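You operate a simulated robot arm through the tools that you are given. There is no shell and no other tool.

The job below is to be done with a simulated two-armed robot. You get a single attempt, and the scene is never put back.

Task
Couple the air hose to the outlet, latch it and open the valve.
Fine: stand the blue dust cap on the ledge of the hook board. Set down upright: blue dust cap.

The check looks at the end state, three seconds after you hand in, the way a careful person would. Anything else that was tipped, shoved, dropped, spilled or broken makes it a failure. A push-on lid holds only when it is set on centred and level and pressed home; a screw cap is set on level and turned clockwise until tight.

Robot
Two 7-joint arms with fingered hands on one trunk that stands fixed in place. Base frame: the origin is at the foot of the trunk, x ahead of it, y to its left, z up. Readings come in cm, degrees, newtons and seconds.
The left shoulder is at [5, 21.4, 86.9], the right one opposite. With the tool pointing down near the work surface each hand reaches from about 28 to 86 cm from the base axis, measured 20 degrees to its own side. Payload 3 kg a hand.
Tool frame (each hand has its own): the origin (TCP) lies between the finger pads and is the grasp point; the fingertips stand 2.6 cm ahead of it; z points along the fingers, y is the line along which they close. The gripper opens to 13.2 cm. The gripper's body begins 7.3 cm behind the TCP. The gripper is a hand of 3 fingers: y runs from the thumb to the fingers, the wrist lies at [0, 0, -22.9] in the tool frame, and closing takes about 1.5 s.
Orientation is that of the tool frame in the base frame, as a unit quaternion [x, y, z, w]. With the fingers straight down and closing along the base's y, the tool's x points along the base's -x, its y along +y and its z along -z.

Tools
- The arms move only by the tool move_arm. It takes "left_moves", "right_moves" or both (then of equal length, played together; a hand with none holds still); each is a list of rows, each a list of 7 numbers: the opening, from 0 (shut) to 1 (fully open), then the shift along the tool's x, y, z in cm, then the turn, a rotation vector about the tool's x, y, z in degrees. In form: [[hand, dx, dy, dz, rx, ry, rz], ...]. A call has 1 to 20 rows; each row shifts and turns the commanded pose from where the row before left it, along the tool's axes as they then stand. Rows are played at 5 a second. More than 5 cm and 8.6 degrees between two rows, or a gripper value outside its range, and nothing of the call is played. Where a pose cannot be reached the arm comes as near as it can. A force on the tool above 90 N (or 10 N above the force at the start of the call, whichever is more), or a blocked arm, ends the call early, and 0.2 s more pass. The fingers move at their own pace (about 7.2 cm/s each) and stop on an object; they squeeze with about 25 N. The grip force told is the motor's: it shows also when the fingers shut on nothing. Time passes only in rows, and 0.2 s behind the last, so rows that do not move let the fingers close. It gives the time, the measured TCP pose, the force on the tool (base axes), the opening and the grip force at its end, in the units of the frame above (readings bear some noise), with the torque about the TCP (base axes, N m) and any sound that the robot's microphone picked up.
- Cameras (640 x 400 px; columns grow to the right, rows downward): "scene" is now at [1.9, -3.24, 150.67]; the picture's right is [-0.43, -0.90, 0.00], its down [-0.57, 0.28, -0.77] and it looks along [0.70, -0.33, -0.64] (base axes); focal length 309 px, centre (320, 200). "left" rides on the left gripper at [-6.2, 0.3, -9.2] in its tool frame; the picture's right is [-0.05, -1.00, 0.00], its down [0.83, -0.04, -0.56] and it looks along [0.55, -0.03, 0.83] (tool axes); focal length 230 px, centre (320, 200). "right" rides on the right gripper at [6.2, 0.3, -9.2] in its tool frame; the picture's right is [-0.05, 1.00, 0.00], its down [-0.83, -0.04, -0.56] and it looks along [-0.55, -0.03, 0.83] (tool axes); focal length 230 px, centre (320, 200).
- get_image(camera): a new picture of that camera. It takes no simulated time.
- preshape(shape, hand): the hand has 3 fingers and takes this shape, open, in about a second: jaw (thumb against the fingers, like two jaws); tri (thumb and two fingers); tip (a fingertip pinch); poke (one finger out to press); point (the index stretched); flat (the hand flat); cup (the hand cupped); fist (a fist). The gripper value then closes the fingers along that shape, each until it touches; the sizes above hold for jaw. It gives what a move gives, with no picture.
- pan_tilt(pan, tilt): turns the head with the scene camera to pan (to the left, within 86 degrees either way) and tilt (down, from -29 to 69), counted from straight ahead of the robot. It gives what a move gives.
- point_at(camera, pixels): for up to 12 pixels [column, row] of the newest picture of that camera ("zoom" is the newest enlarged one), the place [x, y, z] in the base frame of the surface seen there, good to about 0.2 cm, but the place of the scene camera against the robot may be out by one fixed shift of up to 1.2 cm in any direction. It takes no simulated time.
- zoom(camera, box): a new picture of the part [left, top, right, bottom] of that camera's present view, enlarged. It takes no simulated time.
- sign_off(): hands the job in; it is judged then, once.

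Unless the task says otherwise, let go and move clear before handing in.

The tools are called after "Request:" as name(argument=value, ...) on one line, values as JSON. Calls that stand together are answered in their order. move_arm: Moves the arms, as the interface text tells. Its arguments: {"type":"object","properties":{"left_moves":{"type":"array","items":{"type":"array","items":{"type":"number"}}},"right_moves":{"type":"array","items":{"type":"array","items":{"type":"number"}}}},"required":[]} The other tools are called the same way: preshape (shape, hand) gives the hand a shape; pan_tilt (pan, tilt) turns the head that bears the scene camera; get_image (camera) takes a picture; point_at (camera, pixels) gives the place of the surface under pixels of a picture; zoom (camera, box) takes an enlarged picture of a part of a camera's view; sign_off () hands the job in.

At the start:

```text
time_s: 0.0
left_ee_pos: [43.26, 5.87, 123.97]
left_tcp_rot: [0.095, 0.995, 0.0, 0.0]
left_ft_force: [-0.7, -0.2, 0.4]
left_ft_torque: [0.01, -0.02, 0.02]
left_width: 13.2
left_grasp_force: 0.0
left_shape: jaw
right_ee_pos: [45.45, -27.85, 123.91]
right_tcp_rot: [0.095, 0.995, 0.0, 0.0]
right_ft_force: [0.5, 0.2, -0.2]
right_ft_torque: [0.03, -0.02, 0.0]
right_width: 13.18
right_grasp_force: 0.1
right_shape: jaw
head pan, tilt: [-25.6, 39.5]
```

scene: 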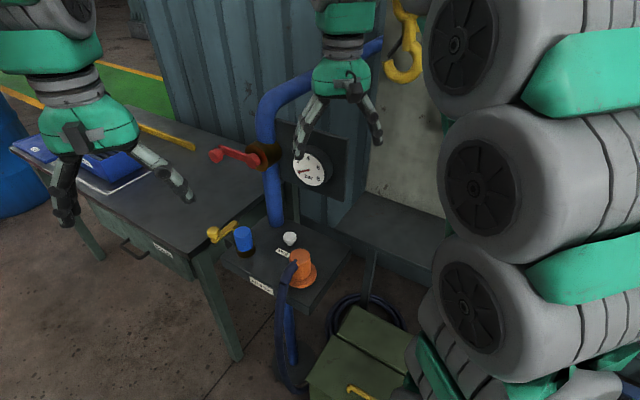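
right: 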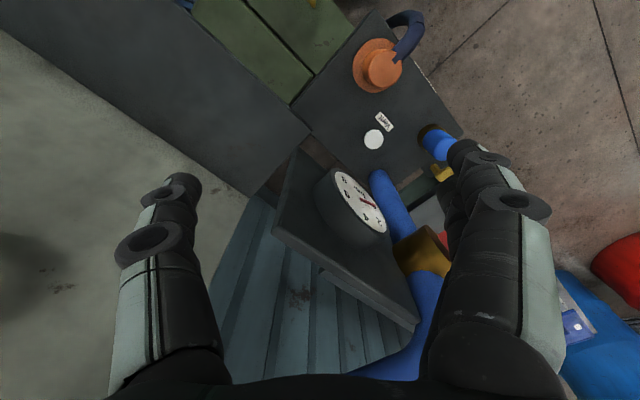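
left: 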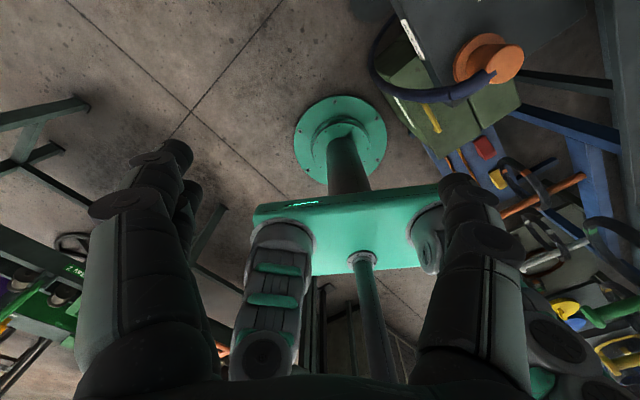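

The scene shows a small board with a blue cap (243,240), a white piece (290,238), an orange hose coupling (302,268), a yellow lever (220,232), and a red lever (232,155). I'll zoom in for detail.

Request:
zoom(camera="scene", box=[180, 200, 360, 312])

Request:
zoom(camera="scene", box=[180, 90, 360, 202])

Request:
zoom(camera="right", box=[280, 0, 520, 150])

```text
3.56 times, centred on (270, 256) of scene
```

zoom: 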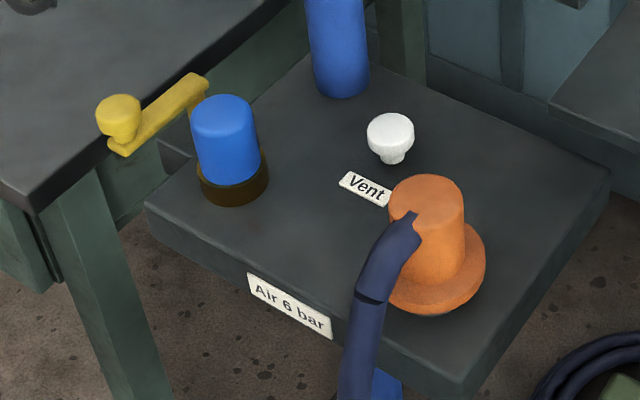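

```text
3.56 times, centred on (270, 146) of scene
```

zoom: 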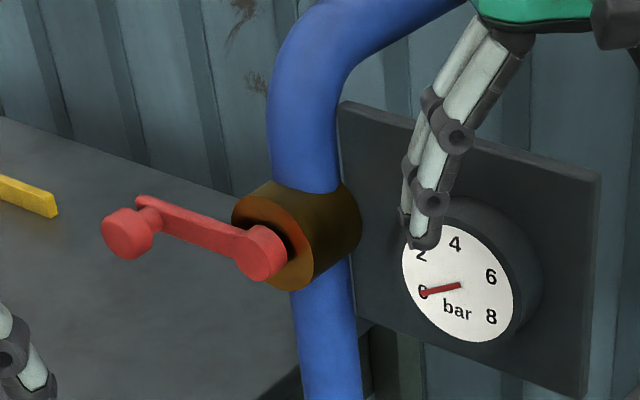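

```text
2.67 times, centred on (400, 75) of right
```

zoom: 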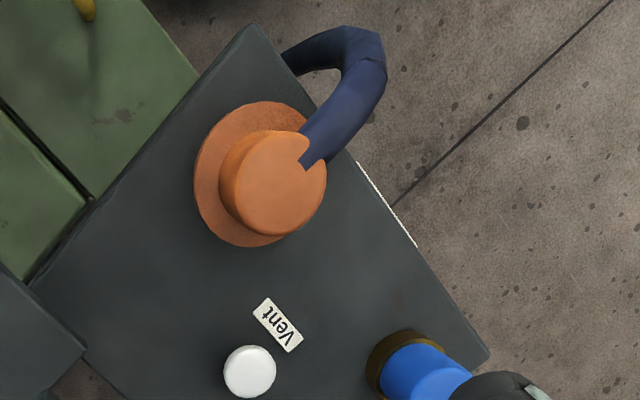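

The outlet is a brass seat under the blue cap, with the yellow latch lever next to it. The gauge at (460,290) in the zoom reads 0. I'll pan around to find the hook board and its ledge.

Request:
pan_tilt(pan=-45, tilt=25)

Request:
get_image(camera="scene")

Request:
pan_tilt(pan=-5, tilt=25)

Request:
get_image(camera="scene")

Request:
pan_tilt(pan=-20, tilt=60)

Request:
get_image(camera="scene")

```text
time_s: 0.8
left_ee_pos: [43.3, 5.8, 124.07]
left_tcp_rot: [0.095, 0.996, 0.0, 0.0]
left_ft_force: [-0.2, -0.5, -0.5]
left_ft_torque: [0.02, 0.02, 0.0]
left_width: 13.21
left_grasp_force: 0.1
left_shape: jaw
right_ee_pos: [45.46, -28.04, 124.05]
right_tcp_rot: [0.095, 0.996, 0.0, 0.0]
right_ft_force: [0.3, 0.4, -0.1]
right_ft_torque: [-0.01, 0.01, -0.02]
right_width: 13.2
right_grasp_force: 0.0
right_shape: jaw
head pan, tilt: [-45.0, 25.0]
```

```text
taken
```

scene: 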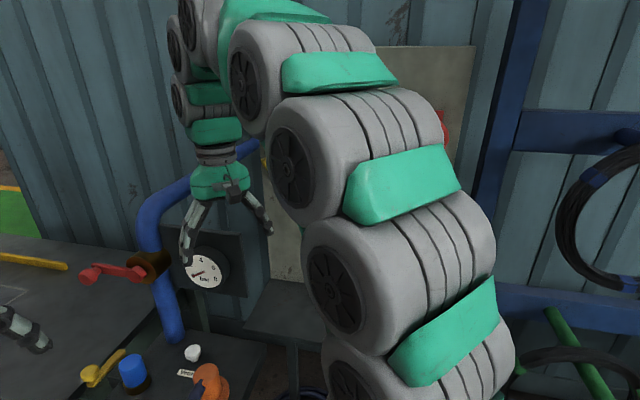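

```text
time_s: 1.9
left_ee_pos: [43.3, 5.82, 123.96]
left_tcp_rot: [0.095, 0.995, 0.0, 0.0]
left_ft_force: [-0.4, 0.1, 0.2]
left_ft_torque: [0.0, -0.05, 0.03]
left_width: 13.18
left_grasp_force: 0.1
left_shape: jaw
right_ee_pos: [45.49, -27.85, 124.06]
right_tcp_rot: [0.096, 0.995, 0.0, 0.0]
right_ft_force: [-0.2, -0.4, -0.7]
right_ft_torque: [0.01, 0.0, -0.01]
right_width: 13.2
right_grasp_force: 0.0
right_shape: jaw
head pan, tilt: [-5.0, 25.0]
```

```text
taken
```

scene: 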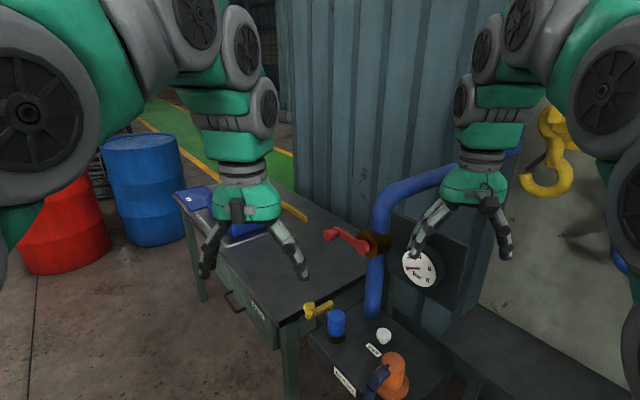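

```text
time_s: 2.9
left_ee_pos: [43.28, 5.87, 124.02]
left_tcp_rot: [0.095, 0.996, 0.0, 0.0]
left_ft_force: [-0.1, 1.0, -0.1]
left_ft_torque: [-0.03, -0.02, -0.02]
left_width: 13.19
left_grasp_force: 0.2
left_shape: jaw
right_ee_pos: [45.38, -27.98, 124.05]
right_tcp_rot: [0.095, 0.995, 0.0, 0.0]
right_ft_force: [-0.4, -0.6, 0.6]
right_ft_torque: [0.03, -0.01, 0.01]
right_width: 13.16
right_grasp_force: 0.0
right_shape: jaw
head pan, tilt: [-20.0, 60.0]
```

```text
taken
```

scene: 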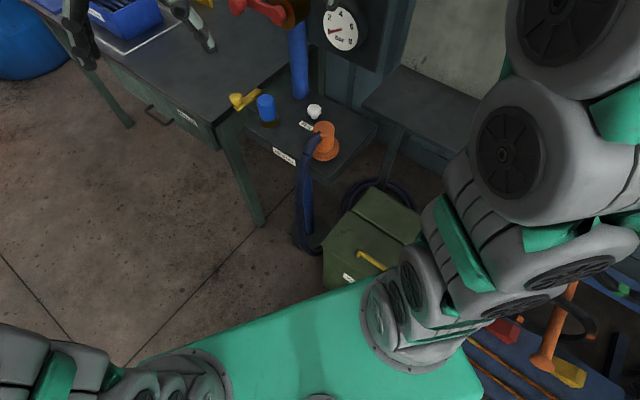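

The hook board is the pale board with the yellow hook, and the dark shelf at its foot, near (430,100), is likely the ledge. I'll measure the key points from this view.

Request:
point_at(camera="scene", pixels=[[266, 100], [268, 122], [314, 110], [325, 130], [326, 152], [240, 102], [375, 126], [280, 160], [420, 85], [390, 110], [470, 120], [300, 80]])

Request:
zoom(camera="scene", box=[220, 70, 400, 182])

Request:
zoom(camera="scene", box=[340, 30, 520, 142])

```text
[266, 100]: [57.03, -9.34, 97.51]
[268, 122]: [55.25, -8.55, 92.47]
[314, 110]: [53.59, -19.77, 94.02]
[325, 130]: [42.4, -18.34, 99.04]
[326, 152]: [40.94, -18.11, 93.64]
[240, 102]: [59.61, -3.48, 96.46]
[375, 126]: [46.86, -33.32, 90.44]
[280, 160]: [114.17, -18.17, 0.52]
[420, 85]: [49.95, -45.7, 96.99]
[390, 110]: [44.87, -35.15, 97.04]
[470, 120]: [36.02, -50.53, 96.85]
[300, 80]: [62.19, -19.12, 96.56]
```

```text
3.56 times, centred on (310, 126) of scene
```

zoom: 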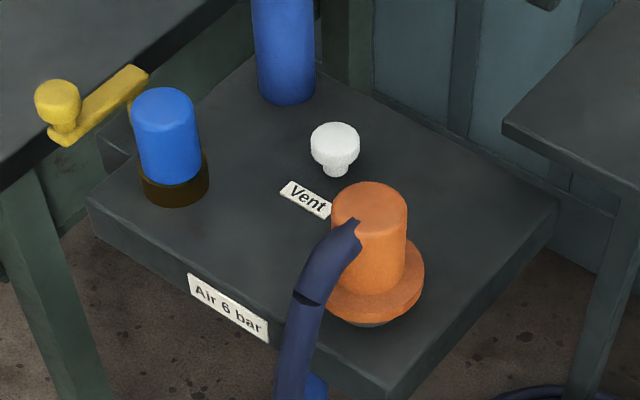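

```text
3.56 times, centred on (430, 86) of scene
```

zoom: 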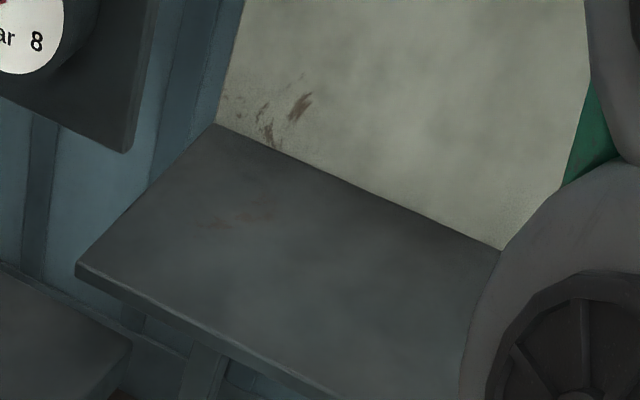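

The ledge top is at z≈97 and reaches about (36..50, -35..-50). The scene camera may be shifted, so I'll cross-check the same points with the right wrist camera.

Request:
get_image(camera="right")

Request:
point_at(camera="right", pixels=[[385, 70], [358, 80], [373, 139], [438, 145], [426, 133], [442, 173], [330, 110], [372, 12], [462, 130], [375, 175], [280, 130], [250, 170]])

Request:
pan_tilt(pan=-20, tilt=35)

Request:
get_image(camera="scene")

Request:
zoom(camera="scene", box=[200, 80, 380, 192])

```text
taken
```

right: 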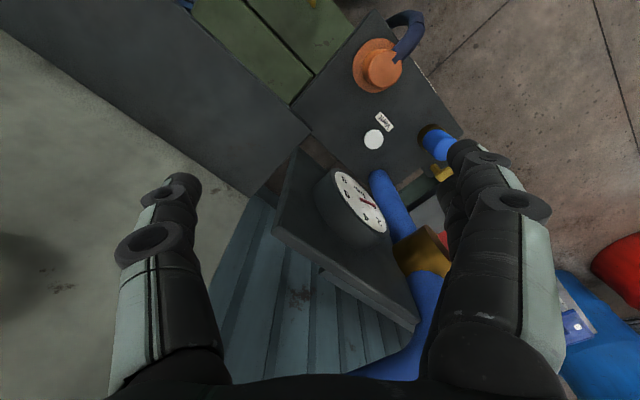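

```text
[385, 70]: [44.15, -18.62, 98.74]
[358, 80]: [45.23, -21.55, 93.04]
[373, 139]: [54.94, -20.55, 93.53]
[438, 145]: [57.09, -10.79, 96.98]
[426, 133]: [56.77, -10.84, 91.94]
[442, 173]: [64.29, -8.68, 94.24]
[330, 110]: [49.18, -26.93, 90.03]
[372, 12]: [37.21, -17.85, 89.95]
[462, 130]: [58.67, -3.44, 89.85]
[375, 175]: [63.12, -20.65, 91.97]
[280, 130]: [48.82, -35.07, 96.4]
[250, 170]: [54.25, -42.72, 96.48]
```

```text
time_s: 3.8
left_ee_pos: [43.31, 5.87, 124.06]
left_tcp_rot: [0.095, 0.995, 0.0, 0.0]
left_ft_force: [-0.7, -0.4, -0.2]
left_ft_torque: [0.01, -0.01, 0.01]
left_width: 13.2
left_grasp_force: 0.2
left_shape: jaw
right_ee_pos: [45.48, -27.93, 123.96]
right_tcp_rot: [0.094, 0.996, 0.0, 0.0]
right_ft_force: [0.3, -0.9, -0.1]
right_ft_torque: [0.01, 0.02, 0.02]
right_width: 13.18
right_grasp_force: 0.0
right_shape: jaw
head pan, tilt: [-20.0, 35.0]
```

```text
taken
```

scene: 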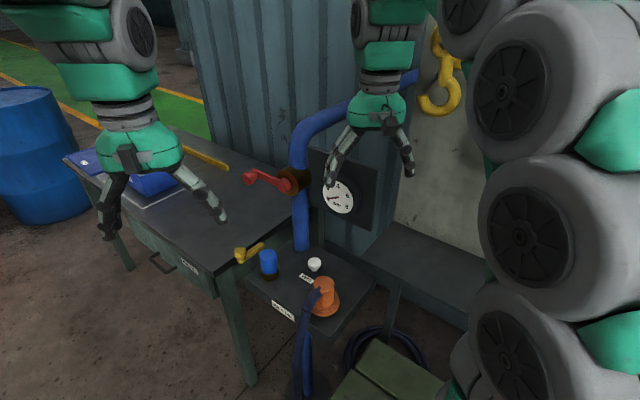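

```text
3.56 times, centred on (290, 136) of scene
```

zoom: 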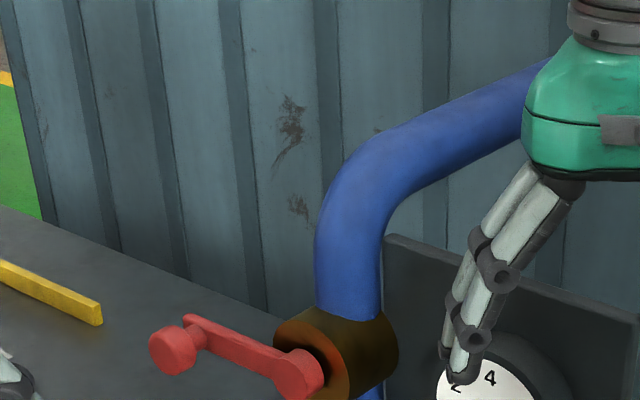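

The scene camera reads about (-1, +0.9, +0.5) off from the wrist camera. The board's front edge runs along about (0.83, 0.56) and its top is at z=90. I'll measure the valve lever, latch and gauge before moving anything.

Request:
point_at(camera="scene", pixels=[[250, 178], [270, 179], [287, 184], [298, 180], [300, 160], [300, 230], [337, 200], [240, 255], [258, 246], [268, 256], [370, 170], [440, 100]])

Request:
zoom(camera="scene", box=[220, 140, 340, 215])

Request:
zoom(camera="scene", box=[220, 225, 350, 306])

```text
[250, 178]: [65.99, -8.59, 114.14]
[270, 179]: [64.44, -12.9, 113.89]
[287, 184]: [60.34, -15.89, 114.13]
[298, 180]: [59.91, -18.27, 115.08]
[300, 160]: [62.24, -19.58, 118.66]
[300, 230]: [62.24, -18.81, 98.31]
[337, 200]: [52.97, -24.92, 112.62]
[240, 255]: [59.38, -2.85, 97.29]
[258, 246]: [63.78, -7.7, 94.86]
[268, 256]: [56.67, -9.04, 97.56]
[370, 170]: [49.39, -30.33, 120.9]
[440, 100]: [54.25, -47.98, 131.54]
```

```text
5.33 times, centred on (280, 178) of scene
```

zoom: 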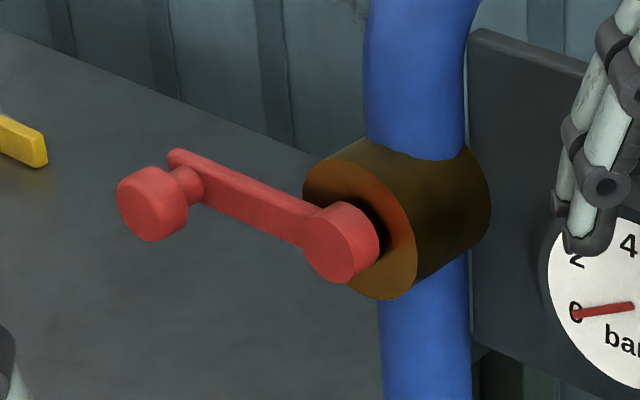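

```text
4.92 times, centred on (285, 266) of scene
```

zoom: 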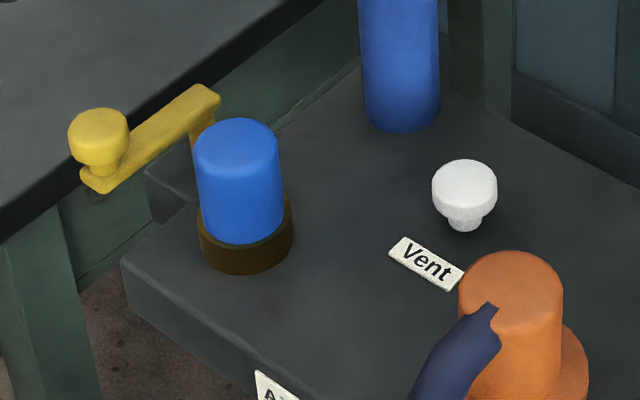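

The valve pivot is near (61.3,-16.8,113.6) with its lever horizontal, and the latch pivot post is beside the outlet. I'll move the left arm aside, then back the right hand off the gauge and turn it square to the wall.

Request:
move_arm(left_moves=[[1, 2, 4, 0, 0, 0, 0], [1, 2, 4, 0, 0, 0, 0], [1, 2, 4, 0, 0, 0, 0], [1, 2, 4, 0, 0, 0, 0], [1, 0, 4, 0, 0, 0, 0], [1, 0, 0, 0, 0, 0, 0], [1, 0, 0, 0, 0, 0, 0], [1, 0, 0, 0, 0, 0, 0]], right_moves=[[1, 4, 0, 0, 0, 0, 0], [1, 4, 0, 0, 0, 0, 0], [1, 0, 0, 0, 0, 0, 7.57], [1, 0, 0, 0, 0, 0, 7.57], [1, 0, 0, 0, 0, 0, 7.57], [1, 0, 0, 0, 0, 0, 7.57], [1, 0, 0, 0, 0, 0, 7.57], [1, 0, 0, 0, 0, 0, 7.57]])

```text
time_s: 5.6
left_ee_pos: [39.08, 27.08, 123.86]
left_tcp_rot: [0.096, 0.995, 0.0, 0.0]
left_ft_force: [-0.1, 0.0, 0.2]
left_ft_torque: [0.0, 0.03, 0.01]
left_width: 13.19
left_grasp_force: 0.1
left_shape: jaw
right_ee_pos: [37.68, -26.34, 124.01]
right_tcp_rot: [0.473, 0.881, 0.0, 0.0]
right_ft_force: [-0.3, -0.9, 0.4]
right_ft_torque: [0.02, 0.03, 0.02]
right_width: 13.19
right_grasp_force: 0.1
right_shape: jaw
head pan, tilt: [-20.0, 35.0]
```

The arms tracked well. Next I move the right hand to the viewpoint over the outlet.

Request:
move_arm(right_moves=[[1, 1.6, 4.1, 2.3, 0, 0, 0], [1, 1.6, 4.1, 2.3, 0, 0, 0], [1, 1.6, 4.1, 2.3, 0, 0, 0], [1, 1.6, 4.1, 2.3, 0, 0, 0], [1, 1.6, 4.1, 2.3, 0, 0, 0], [1, 1.6, 4.1, 2.3, 0, 0, 0]])

Request:
get_image(camera="right")

Request:
get_image(camera="scene")

```text
time_s: 7.0
left_ee_pos: [39.1, 27.08, 123.99]
left_tcp_rot: [0.094, 0.996, -0.001, 0.001]
left_ft_force: [0.7, 0.5, -0.3]
left_ft_torque: [0.01, -0.01, 0.01]
left_width: 13.22
left_grasp_force: 0.1
left_shape: jaw
right_ee_pos: [52.94, -4.59, 110.01]
right_tcp_rot: [0.472, 0.882, 0.0, 0.0]
right_ft_force: [0.5, -0.4, 0.0]
right_ft_torque: [-0.01, 0.02, 0.04]
right_width: 13.17
right_grasp_force: 0.0
right_shape: jaw
head pan, tilt: [-20.0, 35.0]
```

```text
taken
```

right: 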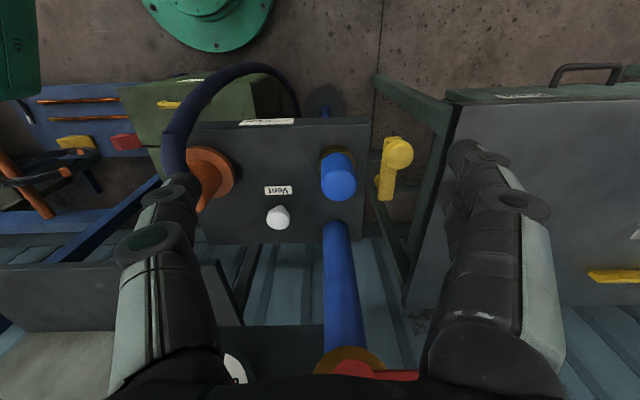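

```text
taken
```

scene: 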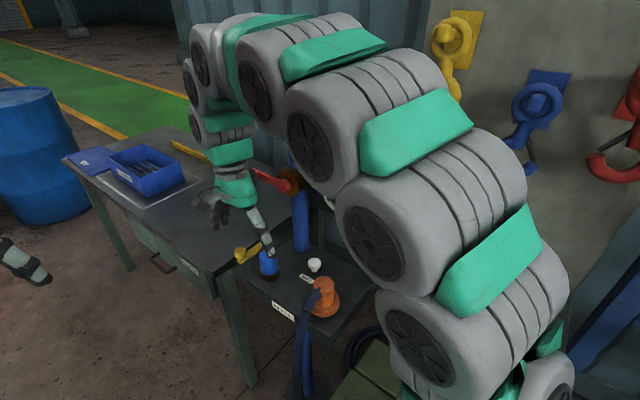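

The right camera looks straight down on the block: cap (338,180), latch (392,165), vent (278,217), coupling (205,178). I'll zoom in and measure.

Request:
zoom(camera="right", box=[180, 110, 420, 260])

Request:
point_at(camera="right", pixels=[[341, 184], [335, 155], [323, 160], [399, 152], [383, 194], [388, 178], [278, 218], [367, 125], [365, 237], [192, 243], [197, 152], [205, 180]])

```text
2.67 times, centred on (300, 185) of right
```

zoom: 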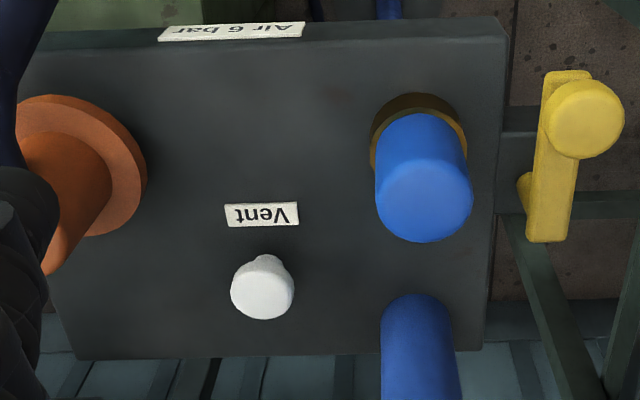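

```text
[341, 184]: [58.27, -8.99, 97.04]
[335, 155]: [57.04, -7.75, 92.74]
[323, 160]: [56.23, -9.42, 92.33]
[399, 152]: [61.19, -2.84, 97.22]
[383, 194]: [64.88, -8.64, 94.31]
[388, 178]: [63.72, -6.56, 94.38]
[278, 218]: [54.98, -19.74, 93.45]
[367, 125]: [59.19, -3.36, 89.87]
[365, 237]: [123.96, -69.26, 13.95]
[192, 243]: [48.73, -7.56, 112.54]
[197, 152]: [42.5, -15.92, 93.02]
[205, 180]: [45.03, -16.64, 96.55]
```

The cap top is near (58.3,-9.0,97). The latch arm (top z≈94.3) pivots at about (64.9,-8.6) with its knob at (61.2,-2.8), so it should swing over the seated flange. I'll take finer points on the cap, brass collar and latch.

Request:
point_at(camera="zoom", pixels=[[381, 200], [468, 200], [424, 238], [424, 168], [418, 98], [375, 145], [462, 135], [262, 290], [550, 235], [585, 115], [522, 190], [515, 165]])

Request:
zoom(camera="scene", box=[225, 225, 355, 306])

```text
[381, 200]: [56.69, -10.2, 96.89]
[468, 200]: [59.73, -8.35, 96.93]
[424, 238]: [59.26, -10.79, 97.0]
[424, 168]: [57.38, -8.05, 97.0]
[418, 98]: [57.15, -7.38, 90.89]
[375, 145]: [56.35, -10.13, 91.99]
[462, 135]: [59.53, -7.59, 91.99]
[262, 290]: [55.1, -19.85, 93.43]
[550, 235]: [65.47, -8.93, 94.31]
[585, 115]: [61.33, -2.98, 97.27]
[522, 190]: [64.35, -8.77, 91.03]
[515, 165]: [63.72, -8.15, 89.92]
```

```text
4.92 times, centred on (290, 266) of scene
```

zoom: 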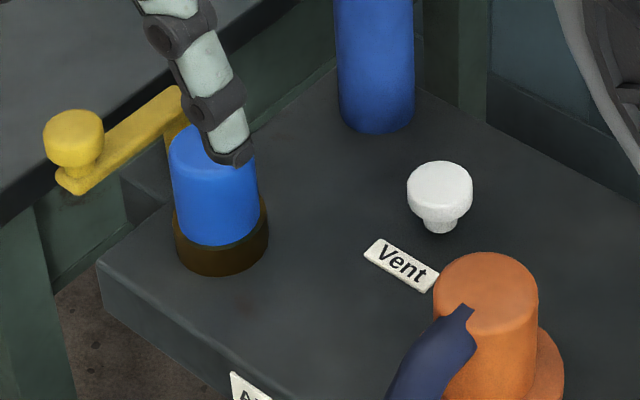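

The cap is centred at about (58.25,-9.35), about 3.5 cm across, with its top at 97 and the collar top at 92. I'll tilt the hand 15° so the wrist leans away from the valve lever, narrow the jaws to clear the latch, and go above the cap.

Request:
move_arm(right_moves=[[0.45, 0, 0, 0, 0, -7.5, 0], [0.45, 0, 0, 0, 0, -7.5, 0], [0.45, -1.62, 0.6, 2.85, 0, 0, 0], [0.45, -1.62, 0.6, 2.85, 0, 0, 0], [0.45, -1.62, 0.6, 2.85, 0, 0, 0], [0.45, 0, 0, 0, 0, 0, 0]])

Request:
get_image(camera="right")

Request:
get_image(camera="scene")

```text
time_s: 8.4
left_ee_pos: [39.07, 27.03, 124.07]
left_tcp_rot: [0.095, 0.996, 0.0, 0.0]
left_ft_force: [0.1, 0.4, 0.1]
left_ft_torque: [0.02, 0.02, 0.0]
left_width: 13.19
left_grasp_force: 0.1
left_shape: jaw
right_ee_pos: [58.17, -9.35, 103.2]
right_tcp_rot: [0.467, 0.874, -0.061, 0.115]
right_ft_force: [0.3, 0.5, 0.0]
right_ft_torque: [-0.03, -0.01, -0.01]
right_width: 5.96
right_grasp_force: 0.0
right_shape: jaw
head pan, tilt: [-20.0, 35.0]
```

```text
taken
```

right: 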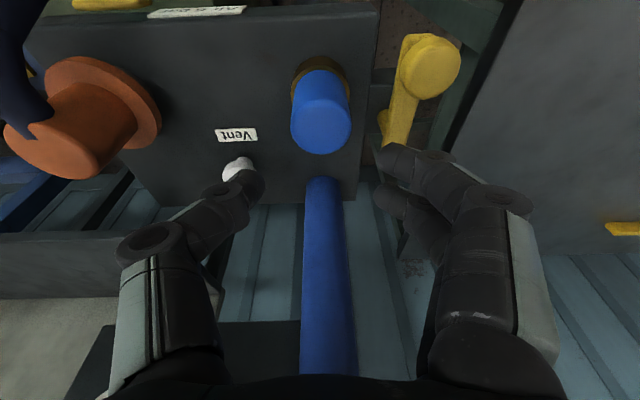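

```text
taken
```

scene: 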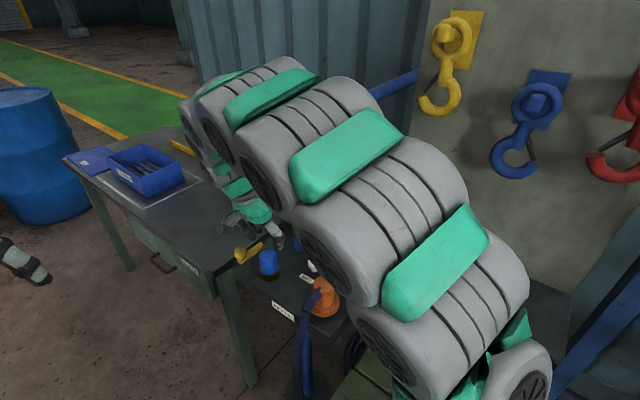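

The cap (320,112) sits centred between the jaws, with the thumb at 240 and the fingers at 390. I'll descend vertically with a slightly narrower opening.

Request:
move_arm(right_moves=[[0.39, 0.52, 0, 1.93, 0, 0, 0], [0.39, 0.52, 0, 1.93, 0, 0, 0], [0.39, 0.52, 0, 1.93, 0, 0, 0], [0.39, 0.49, 0, 1.83, 0, 0, 0], [0.39, 0, 0, 0, 0, 0, 0]])

Request:
get_image(camera="right")

Request:
zoom(camera="scene", box=[200, 200, 360, 300])

```text
time_s: 9.6
left_ee_pos: [39.1, 26.97, 124.07]
left_tcp_rot: [0.095, 0.996, 0.0, 0.0]
left_ft_force: [0.4, 0.1, -0.5]
left_ft_torque: [-0.01, -0.02, -0.02]
left_width: 13.21
left_grasp_force: 0.0
left_shape: jaw
right_ee_pos: [58.01, -9.6, 95.25]
right_tcp_rot: [0.468, 0.874, -0.062, 0.116]
right_ft_force: [-1.7, -15.3, 12.4]
right_ft_torque: [0.96, -0.54, -0.42]
right_width: 5.01
right_grasp_force: 0.1
right_shape: jaw
head pan, tilt: [-20.0, 35.0]
```

```text
taken
```

right: 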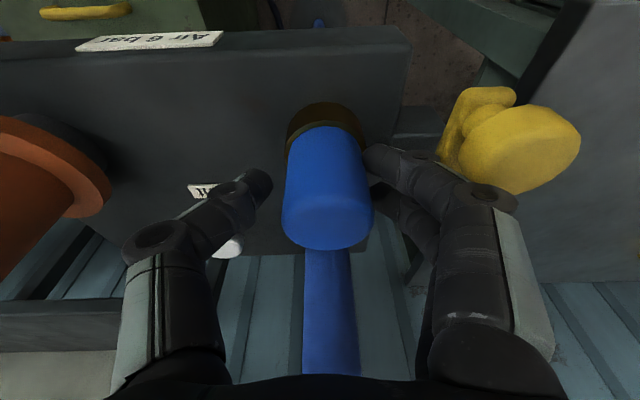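

```text
4.00 times, centred on (280, 250) of scene
```

zoom: 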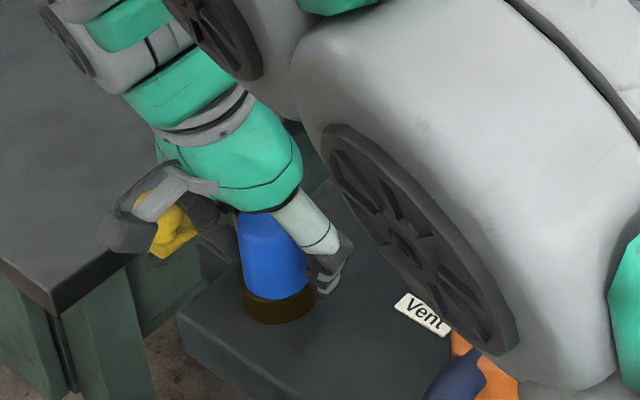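

Readings show about 20 N on the tool: the finger knuckle at (490,190) is touching the latch knob (525,150). I'll back straight up and check the latch hasn't shifted.

Request:
move_arm(right_moves=[[0.39, -0.52, 0, -1.93, 0, 0, 0], [0.39, -0.52, 0, -1.93, 0, 0, 0], [0.39, -0.52, 0, -1.93, 0, 0, 0]])

Request:
get_image(camera="right")

Request:
point_at(camera="right", pixels=[[433, 65], [392, 130], [322, 130], [405, 110]])

```text
time_s: 10.4
left_ee_pos: [39.1, 27.09, 123.96]
left_tcp_rot: [0.095, 0.995, 0.0, 0.0]
left_ft_force: [-1.3, 0.2, -0.9]
left_ft_torque: [0.01, -0.05, 0.0]
left_width: 13.18
left_grasp_force: 0.0
left_shape: jaw
right_ee_pos: [58.04, -9.58, 101.36]
right_tcp_rot: [0.468, 0.874, -0.061, 0.115]
right_ft_force: [-0.5, -0.2, 0.0]
right_ft_torque: [0.0, -0.03, -0.03]
right_width: 5.14
right_grasp_force: 0.0
right_shape: jaw
head pan, tilt: [-20.0, 35.0]
```

```text
taken
```

right: 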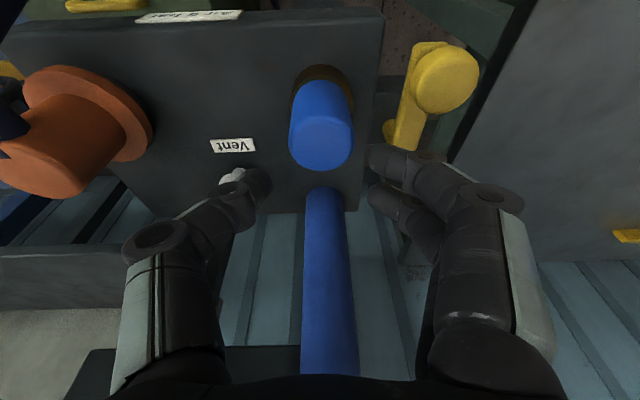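

```text
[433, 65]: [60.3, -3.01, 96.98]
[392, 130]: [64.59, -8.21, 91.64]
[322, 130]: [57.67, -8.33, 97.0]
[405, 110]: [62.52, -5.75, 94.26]
```

The latch stands where it was. I'll yaw the hand 24° so the fingers clear the knob and grip higher on the cap, with the TCP at z≈96.5.

Request:
move_arm(right_moves=[[0.37, 0, 0.1, 0, 2.07, 0, 7.73], [0.37, 0, 0.1, 0, 2.07, 0, 7.73], [0.37, 0, 0.1, 0, 2.07, 0, 7.73], [0.37, 0, 0, 0, 0, 0, 0]])

Request:
get_image(camera="right")

```text
time_s: 11.4
left_ee_pos: [39.04, 26.98, 123.96]
left_tcp_rot: [0.095, 0.995, 0.0, -0.001]
left_ft_force: [-0.3, -0.1, -0.8]
left_ft_torque: [-0.01, 0.0, 0.02]
left_width: 13.18
left_grasp_force: 0.0
left_shape: jaw
right_ee_pos: [58.32, -9.32, 101.12]
right_tcp_rot: [0.641, 0.757, -0.084, 0.099]
right_ft_force: [0.4, 1.0, 0.1]
right_ft_torque: [0.0, -0.02, 0.0]
right_width: 4.92
right_grasp_force: 0.0
right_shape: jaw
head pan, tilt: [-20.0, 35.0]
```

```text
taken
```

right: 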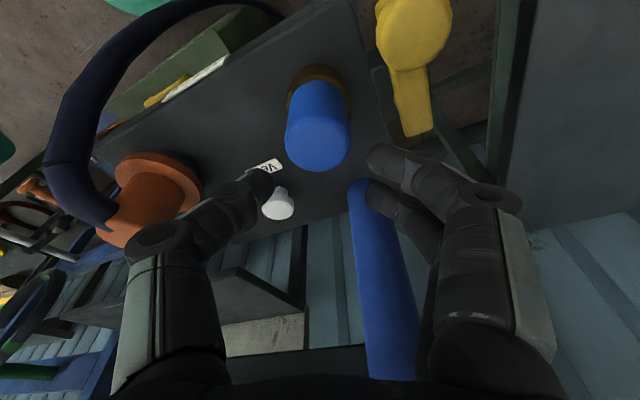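

The knob is now clear of the fingers, so I'll descend 4.6 cm.

Request:
move_arm(right_moves=[[0.37, 0.4, 0, 1.48, 0, 0, 0], [0.37, 0.4, 0, 1.48, 0, 0, 0], [0.37, 0.4, 0, 1.48, 0, 0, 0], [0.37, 0, 0, 0, 0, 0, 0]])

Request:
get_image(camera="right")

```text
time_s: 12.4
left_ee_pos: [39.02, 27.11, 123.98]
left_tcp_rot: [0.095, 0.995, 0.0, 0.001]
left_ft_force: [0.6, -0.4, -0.1]
left_ft_torque: [0.01, -0.03, 0.01]
left_width: 13.18
left_grasp_force: 0.0
left_shape: jaw
right_ee_pos: [58.25, -9.38, 96.72]
right_tcp_rot: [0.639, 0.758, -0.085, 0.1]
right_ft_force: [0.1, 0.0, 0.1]
right_ft_torque: [0.01, 0.0, -0.03]
right_width: 4.91
right_grasp_force: 0.1
right_shape: jaw
head pan, tilt: [-20.0, 35.0]
```

```text
taken
```

right: 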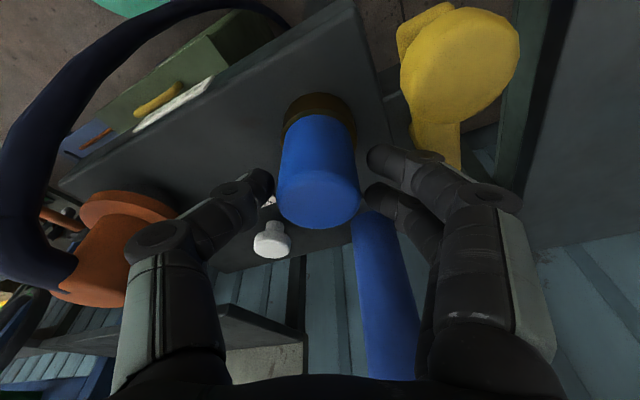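

No contact force, and the cap is between the pads. I'll close on the cap.

Request:
move_arm(right_moves=[[0.2, 0, 0, 0, 0, 0, 0], [0.2, 0, 0, 0, 0, 0, 0], [0.2, 0, 0, 0, 0, 0, 0], [0.1, 0, 0, 0, 0, 0, 0], [0.1, 0, 0, 0, 0, 0, 0]])

Request:
get_image(camera="right")

```text
time_s: 13.6
left_ee_pos: [39.19, 27.08, 123.98]
left_tcp_rot: [0.094, 0.996, -0.001, -0.001]
left_ft_force: [-0.3, -0.3, -1.1]
left_ft_torque: [0.01, 0.01, -0.02]
left_width: 13.16
left_grasp_force: 0.1
left_shape: jaw
right_ee_pos: [58.38, -9.32, 96.71]
right_tcp_rot: [0.639, 0.758, -0.084, 0.1]
right_ft_force: [0.2, 0.0, 1.4]
right_ft_torque: [-0.07, -0.09, 0.02]
right_width: 3.37
right_grasp_force: 24.8
right_shape: jaw
head pan, tilt: [-20.0, 35.0]
```

```text
taken
```

right: 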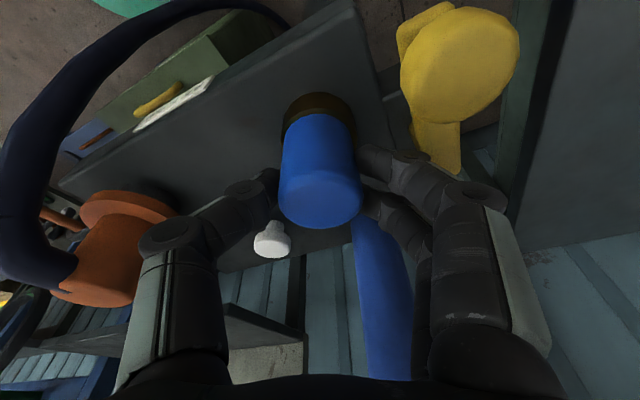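

The cap is gripped at width 3.37 and 25 N. I'll lift gently and watch the force.

Request:
move_arm(right_moves=[[0.1, -0.13, 0, -0.48, 0, 0, 0], [0.1, -0.13, 0, -0.48, 0, 0, 0], [0.1, -0.13, 0, -0.48, 0, 0, 0]])

Request:
get_image(camera="right")

```text
time_s: 14.4
left_ee_pos: [39.07, 27.15, 123.92]
left_tcp_rot: [0.095, 0.995, 0.001, 0.0]
left_ft_force: [-0.4, 0.2, -0.1]
left_ft_torque: [-0.01, 0.0, 0.01]
left_width: 13.2
left_grasp_force: 0.1
left_shape: jaw
right_ee_pos: [58.19, -9.29, 98.25]
right_tcp_rot: [0.64, 0.758, -0.084, 0.099]
right_ft_force: [0.0, 0.0, -0.8]
right_ft_torque: [0.01, -0.01, -0.02]
right_width: 3.29
right_grasp_force: 25.0
right_shape: jaw
head pan, tilt: [-20.0, 35.0]
```

```text
taken
```

right: 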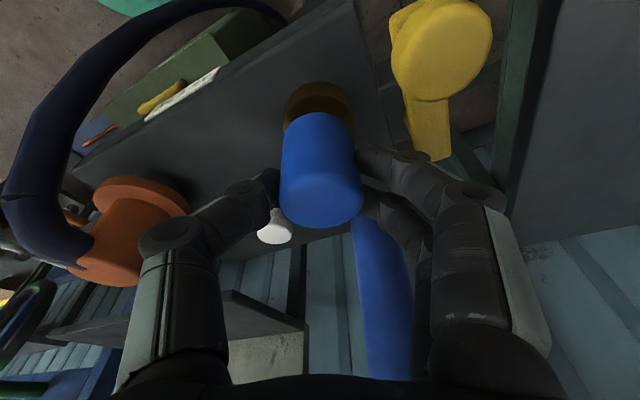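

The cap slid off freely and the force is near zero. I'll raise it a bit more, back away from the valve lever, then check the hooks, the ledge extents and the held cap.

Request:
move_arm(right_moves=[[0.1, -0.4, 0, -1.45, 0, 0, 0], [0.1, -0.4, 0, -1.45, 0, 0, 0], [0.1, 2, -1, -1.5, 0, 0, 0], [0.1, 2, -1, -2, 0, 0, 0], [0.1, 2, -1, -2, 0, 0, 0]])

Request:
get_image(camera="right")

Request:
get_image(camera="scene")

Request:
point_at(camera="scene", pixels=[[440, 110], [510, 172], [610, 175], [550, 285], [540, 300], [580, 100]])

```text
time_s: 15.6
left_ee_pos: [39.12, 27.15, 124.05]
left_tcp_rot: [0.096, 0.995, 0.0, 0.0]
left_ft_force: [0.0, 0.2, -0.7]
left_ft_torque: [-0.01, -0.02, 0.02]
left_width: 13.2
left_grasp_force: 0.1
left_shape: jaw
right_ee_pos: [54.33, -2.75, 104.96]
right_tcp_rot: [0.64, 0.757, -0.084, 0.1]
right_ft_force: [-0.7, 0.1, -1.0]
right_ft_torque: [-0.03, 0.0, -0.02]
right_width: 3.3
right_grasp_force: 25.0
right_shape: jaw
head pan, tilt: [-20.0, 35.0]
```

```text
taken
```

right: 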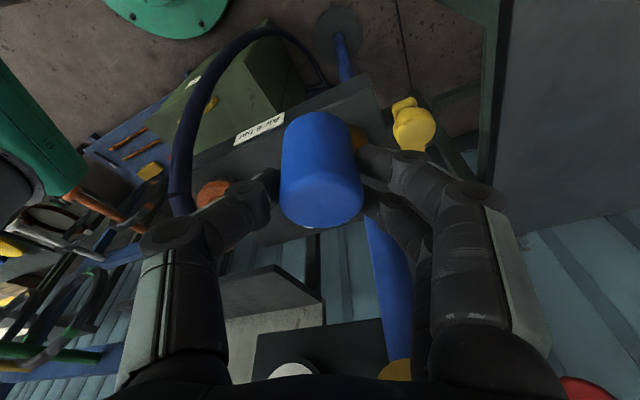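

```text
taken
```

scene: 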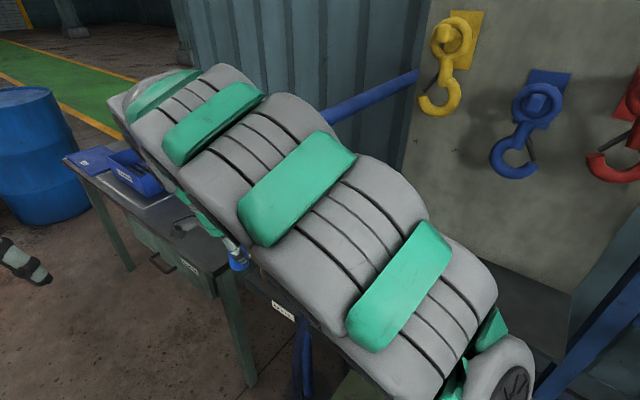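

```text
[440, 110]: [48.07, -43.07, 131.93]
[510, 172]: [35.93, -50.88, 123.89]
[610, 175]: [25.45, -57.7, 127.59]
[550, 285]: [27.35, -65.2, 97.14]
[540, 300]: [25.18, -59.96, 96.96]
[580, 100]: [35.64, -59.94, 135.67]
```

The hooks hang at z≥123 near the board and the ledge is clear from u≈22 to -13. I'll undo the 24° yaw, raise to z≈112, and carry the cap past the gauge toward the ledge.

Request:
move_arm(right_moves=[[0.1, 0, 0, 0, -2.07, 0, -7.73], [0.1, 0, 0, 0, -2.07, 0, -7.73], [0.1, 0, 0, 0, -2.07, 0, -7.73], [0.1, -0.9, 0, -3.4, 0, 0, 0], [0.1, -0.9, 0, -3.4, 0, 0, 0], [0.1, -1.49, -4.34, 0.4, 0, 0, 0], [0.1, -1.49, -4.34, 0.4, 0, 0, 0], [0.1, -1.49, -4.34, 0.4, 0, 0, 0], [0.1, -1.49, -4.34, 0.4, 0, 0, 0], [0.1, -1.49, -4.34, 0.4, 0, 0, 0]])

Request:
get_image(camera="right")

Request:
get_image(camera="scene")

```text
time_s: 17.8
left_ee_pos: [39.07, 26.98, 123.92]
left_tcp_rot: [0.094, 0.996, 0.0, 0.0]
left_ft_force: [-0.2, -0.2, 0.5]
left_ft_torque: [0.03, 0.03, -0.01]
left_width: 13.19
left_grasp_force: 0.1
left_shape: jaw
right_ee_pos: [40.27, -21.36, 111.83]
right_tcp_rot: [0.467, 0.875, -0.062, 0.114]
right_ft_force: [0.2, -0.1, 0.0]
right_ft_torque: [0.04, -0.02, 0.0]
right_width: 3.26
right_grasp_force: 25.2
right_shape: jaw
head pan, tilt: [-20.0, 35.0]
```

```text
taken
```

right: 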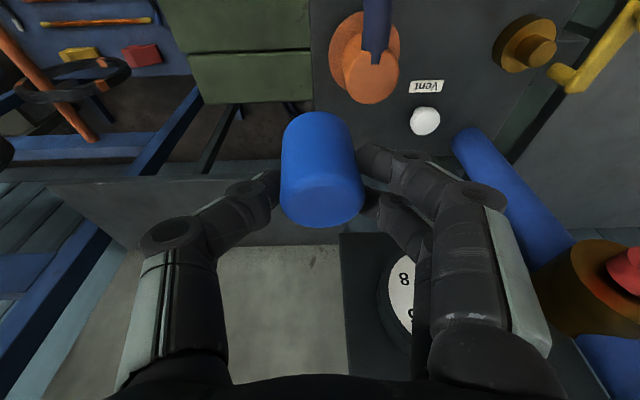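

```text
taken
```

scene: 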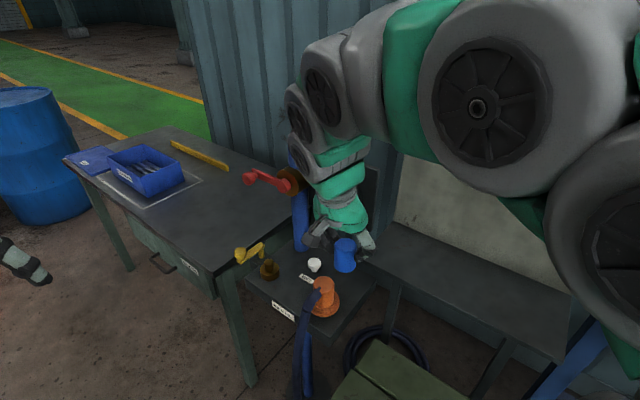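

The outlet at (522,42) is now exposed: a brass flange with a nipple. I'll zoom on it and on the held cap to find the cap's bottom height.

Request:
zoom(camera="right", box=[320, 0, 640, 200])

Request:
zoom(camera="scene", box=[220, 215, 380, 315])

Request:
point_at(camera="right", pixels=[[540, 50], [505, 55], [516, 22], [612, 22], [575, 78], [375, 75], [348, 30], [320, 130], [318, 180], [320, 215], [230, 190], [55, 185]])

Request:
point_at(camera="scene", pixels=[[345, 270], [345, 245], [343, 258], [268, 265], [430, 265], [380, 235], [440, 320], [520, 300]])

```text
2.00 times, centred on (480, 100) of right
```

zoom: 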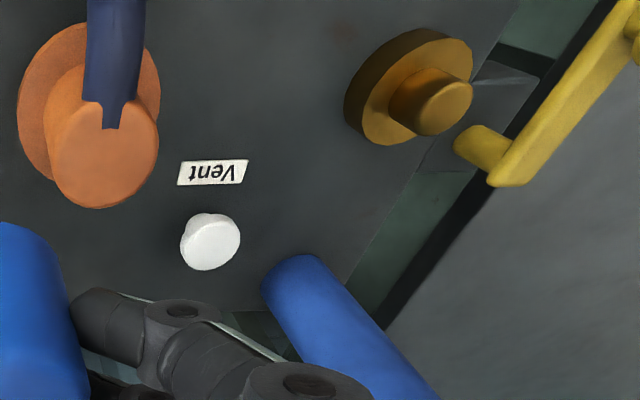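

```text
4.00 times, centred on (300, 265) of scene
```

zoom: 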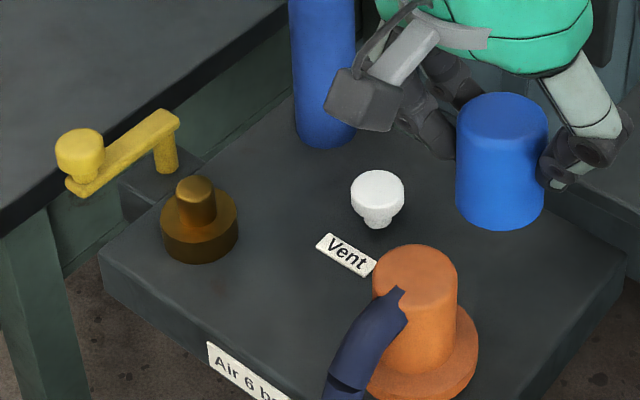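

```text
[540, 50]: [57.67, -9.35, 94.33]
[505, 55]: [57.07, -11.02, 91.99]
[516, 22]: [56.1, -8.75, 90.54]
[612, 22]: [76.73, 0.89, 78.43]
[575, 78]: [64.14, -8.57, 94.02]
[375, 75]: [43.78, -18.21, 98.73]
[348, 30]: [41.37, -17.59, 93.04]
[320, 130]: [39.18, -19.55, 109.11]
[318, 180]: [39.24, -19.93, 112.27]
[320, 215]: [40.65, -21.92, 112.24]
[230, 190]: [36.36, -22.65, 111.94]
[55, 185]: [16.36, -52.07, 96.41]
```

```text
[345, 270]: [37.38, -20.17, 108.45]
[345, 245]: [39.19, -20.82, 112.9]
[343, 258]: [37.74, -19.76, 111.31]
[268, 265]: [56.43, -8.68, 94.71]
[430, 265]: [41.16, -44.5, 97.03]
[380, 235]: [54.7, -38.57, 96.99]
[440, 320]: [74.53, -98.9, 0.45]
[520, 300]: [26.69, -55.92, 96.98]
```

The cap top sits 0.4 cm above the TCP and the cap is 5 cm tall, so it should touch the ledge (z 96.45) at TCP z≈101. Next I move over the ledge.

Request:
move_arm(right_moves=[[0.1, -3.86, -2.4, 1.04, 0, 0, 0], [0.1, -3.86, -2.4, 1.04, 0, 0, 0], [0.1, -3.86, -2.4, 1.04, 0, 0, 0], [0.1, -3.86, -2.4, 1.04, 0, 0, 0], [0.1, -3.86, -2.2, 1.04, 0, 0, 0], [0.1, 0, 0, 0, 0, 0, 0]])

Request:
get_image(camera="right")

Request:
get_image(camera="scene")

```text
time_s: 19.2
left_ee_pos: [39.19, 27.11, 123.86]
left_tcp_rot: [0.095, 0.995, 0.0, 0.0]
left_ft_force: [-0.5, -1.1, -0.7]
left_ft_torque: [-0.01, -0.01, -0.02]
left_width: 13.18
left_grasp_force: 0.0
left_shape: jaw
right_ee_pos: [41.57, -44.3, 112.02]
right_tcp_rot: [0.467, 0.874, -0.063, 0.115]
right_ft_force: [-0.3, 0.2, -0.9]
right_ft_torque: [-0.01, -0.02, 0.01]
right_width: 3.28
right_grasp_force: 25.1
right_shape: jaw
head pan, tilt: [-20.0, 35.0]
```

```text
taken
```

right: 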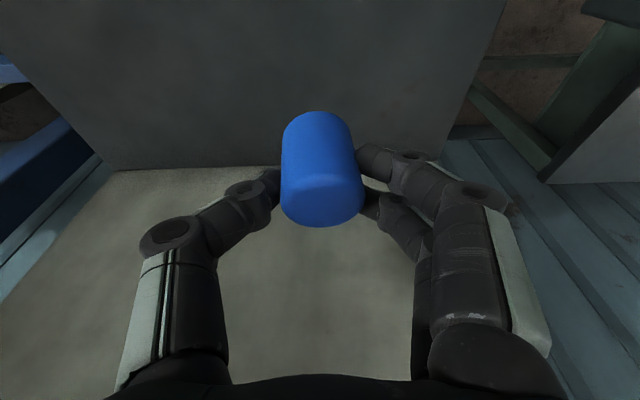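

```text
taken
```

scene: 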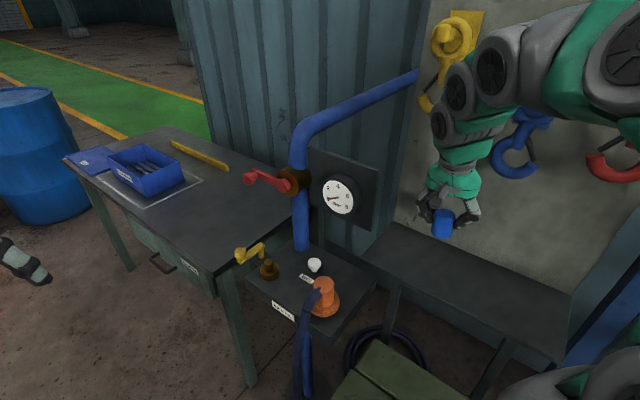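

The cap hangs over the ledge. I'll check the ledge and board edges locally before lowering.

Request:
point_at(camera="right", pixels=[[320, 60], [320, 100], [240, 120], [420, 100], [230, 172], [380, 145], [320, 5], [320, 215], [318, 180]])

Request:
zoom(camera="scene", box=[380, 160, 540, 260])

```text
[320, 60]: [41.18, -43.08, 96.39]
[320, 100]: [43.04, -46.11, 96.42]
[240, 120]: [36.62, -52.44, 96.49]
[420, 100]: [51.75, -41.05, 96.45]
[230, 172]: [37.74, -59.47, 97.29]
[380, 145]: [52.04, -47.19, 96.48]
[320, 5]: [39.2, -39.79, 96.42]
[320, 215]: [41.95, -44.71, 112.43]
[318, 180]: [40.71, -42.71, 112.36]
```

```text
4.00 times, centred on (460, 210) of scene
```

zoom: 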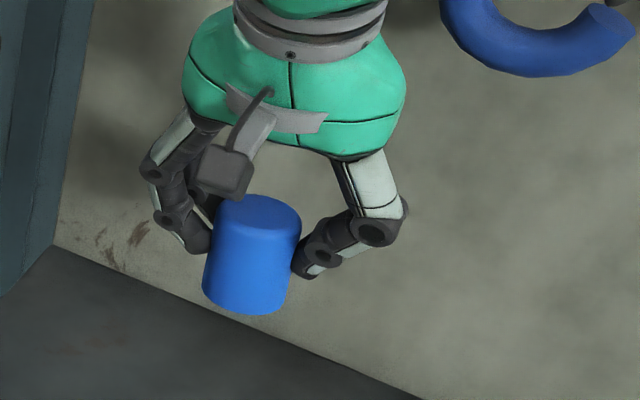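

Ledge z is 96.45 here, with its front edge beyond w 54.8. I'll lower to just above contact, then creep.

Request:
move_arm(right_moves=[[0.1, 0.673, 0, 2.51, 0, 0, 0], [0.1, 0.673, 0, 2.51, 0, 0, 0], [0.1, 0.673, 0, 2.51, 0, 0, 0], [0.1, 0.62, 0, 2.32, 0, 0, 0], [0.1, 0, 0, 0, 0, 0, 0]])

Request:
get_image(camera="right")

Request:
zoom(camera="scene", box=[360, 200, 520, 300])

```text
time_s: 20.4
left_ee_pos: [38.98, 26.9, 123.97]
left_tcp_rot: [0.095, 0.996, 0.0, 0.001]
left_ft_force: [-0.1, 0.6, 0.4]
left_ft_torque: [0.01, -0.06, 0.03]
left_width: 13.2
left_grasp_force: 0.0
left_shape: jaw
right_ee_pos: [41.59, -44.43, 101.85]
right_tcp_rot: [0.468, 0.874, -0.062, 0.115]
right_ft_force: [-0.3, -0.1, -0.2]
right_ft_torque: [0.01, -0.04, 0.02]
right_width: 3.26
right_grasp_force: 24.9
right_shape: jaw
head pan, tilt: [-20.0, 35.0]
```

```text
taken
```

right: 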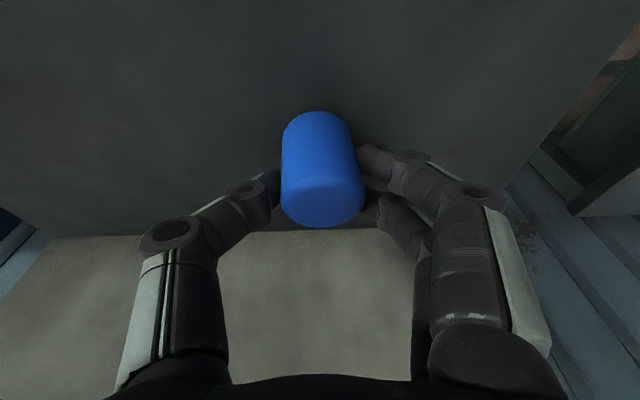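

```text
4.00 times, centred on (440, 250) of scene
```

zoom: 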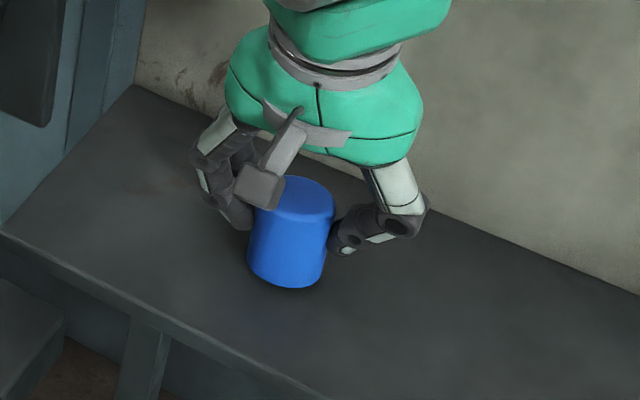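

Nearly touching. I'll creep down 0.25 cm per row and look for a contact force.

Request:
move_arm(right_moves=[[0.1, 0.065, 0, 0.24, 0, 0, 0], [0.1, 0.065, 0, 0.24, 0, 0, 0], [0.1, 0, 0, 0, 0, 0, 0]])

```text
time_s: 21.2
left_ee_pos: [39.22, 27.03, 123.95]
left_tcp_rot: [0.095, 0.995, 0.0, 0.0]
left_ft_force: [0.1, 0.6, 1.0]
left_ft_torque: [-0.03, -0.02, 0.0]
left_width: 13.16
left_grasp_force: 0.1
left_shape: jaw
right_ee_pos: [41.66, -44.47, 101.29]
right_tcp_rot: [0.469, 0.874, -0.061, 0.115]
right_ft_force: [0.0, -0.2, 1.7]
right_ft_torque: [0.04, -0.04, -0.04]
right_width: 3.28
right_grasp_force: 25.1
right_shape: jaw
head pan, tilt: [-20.0, 35.0]
```

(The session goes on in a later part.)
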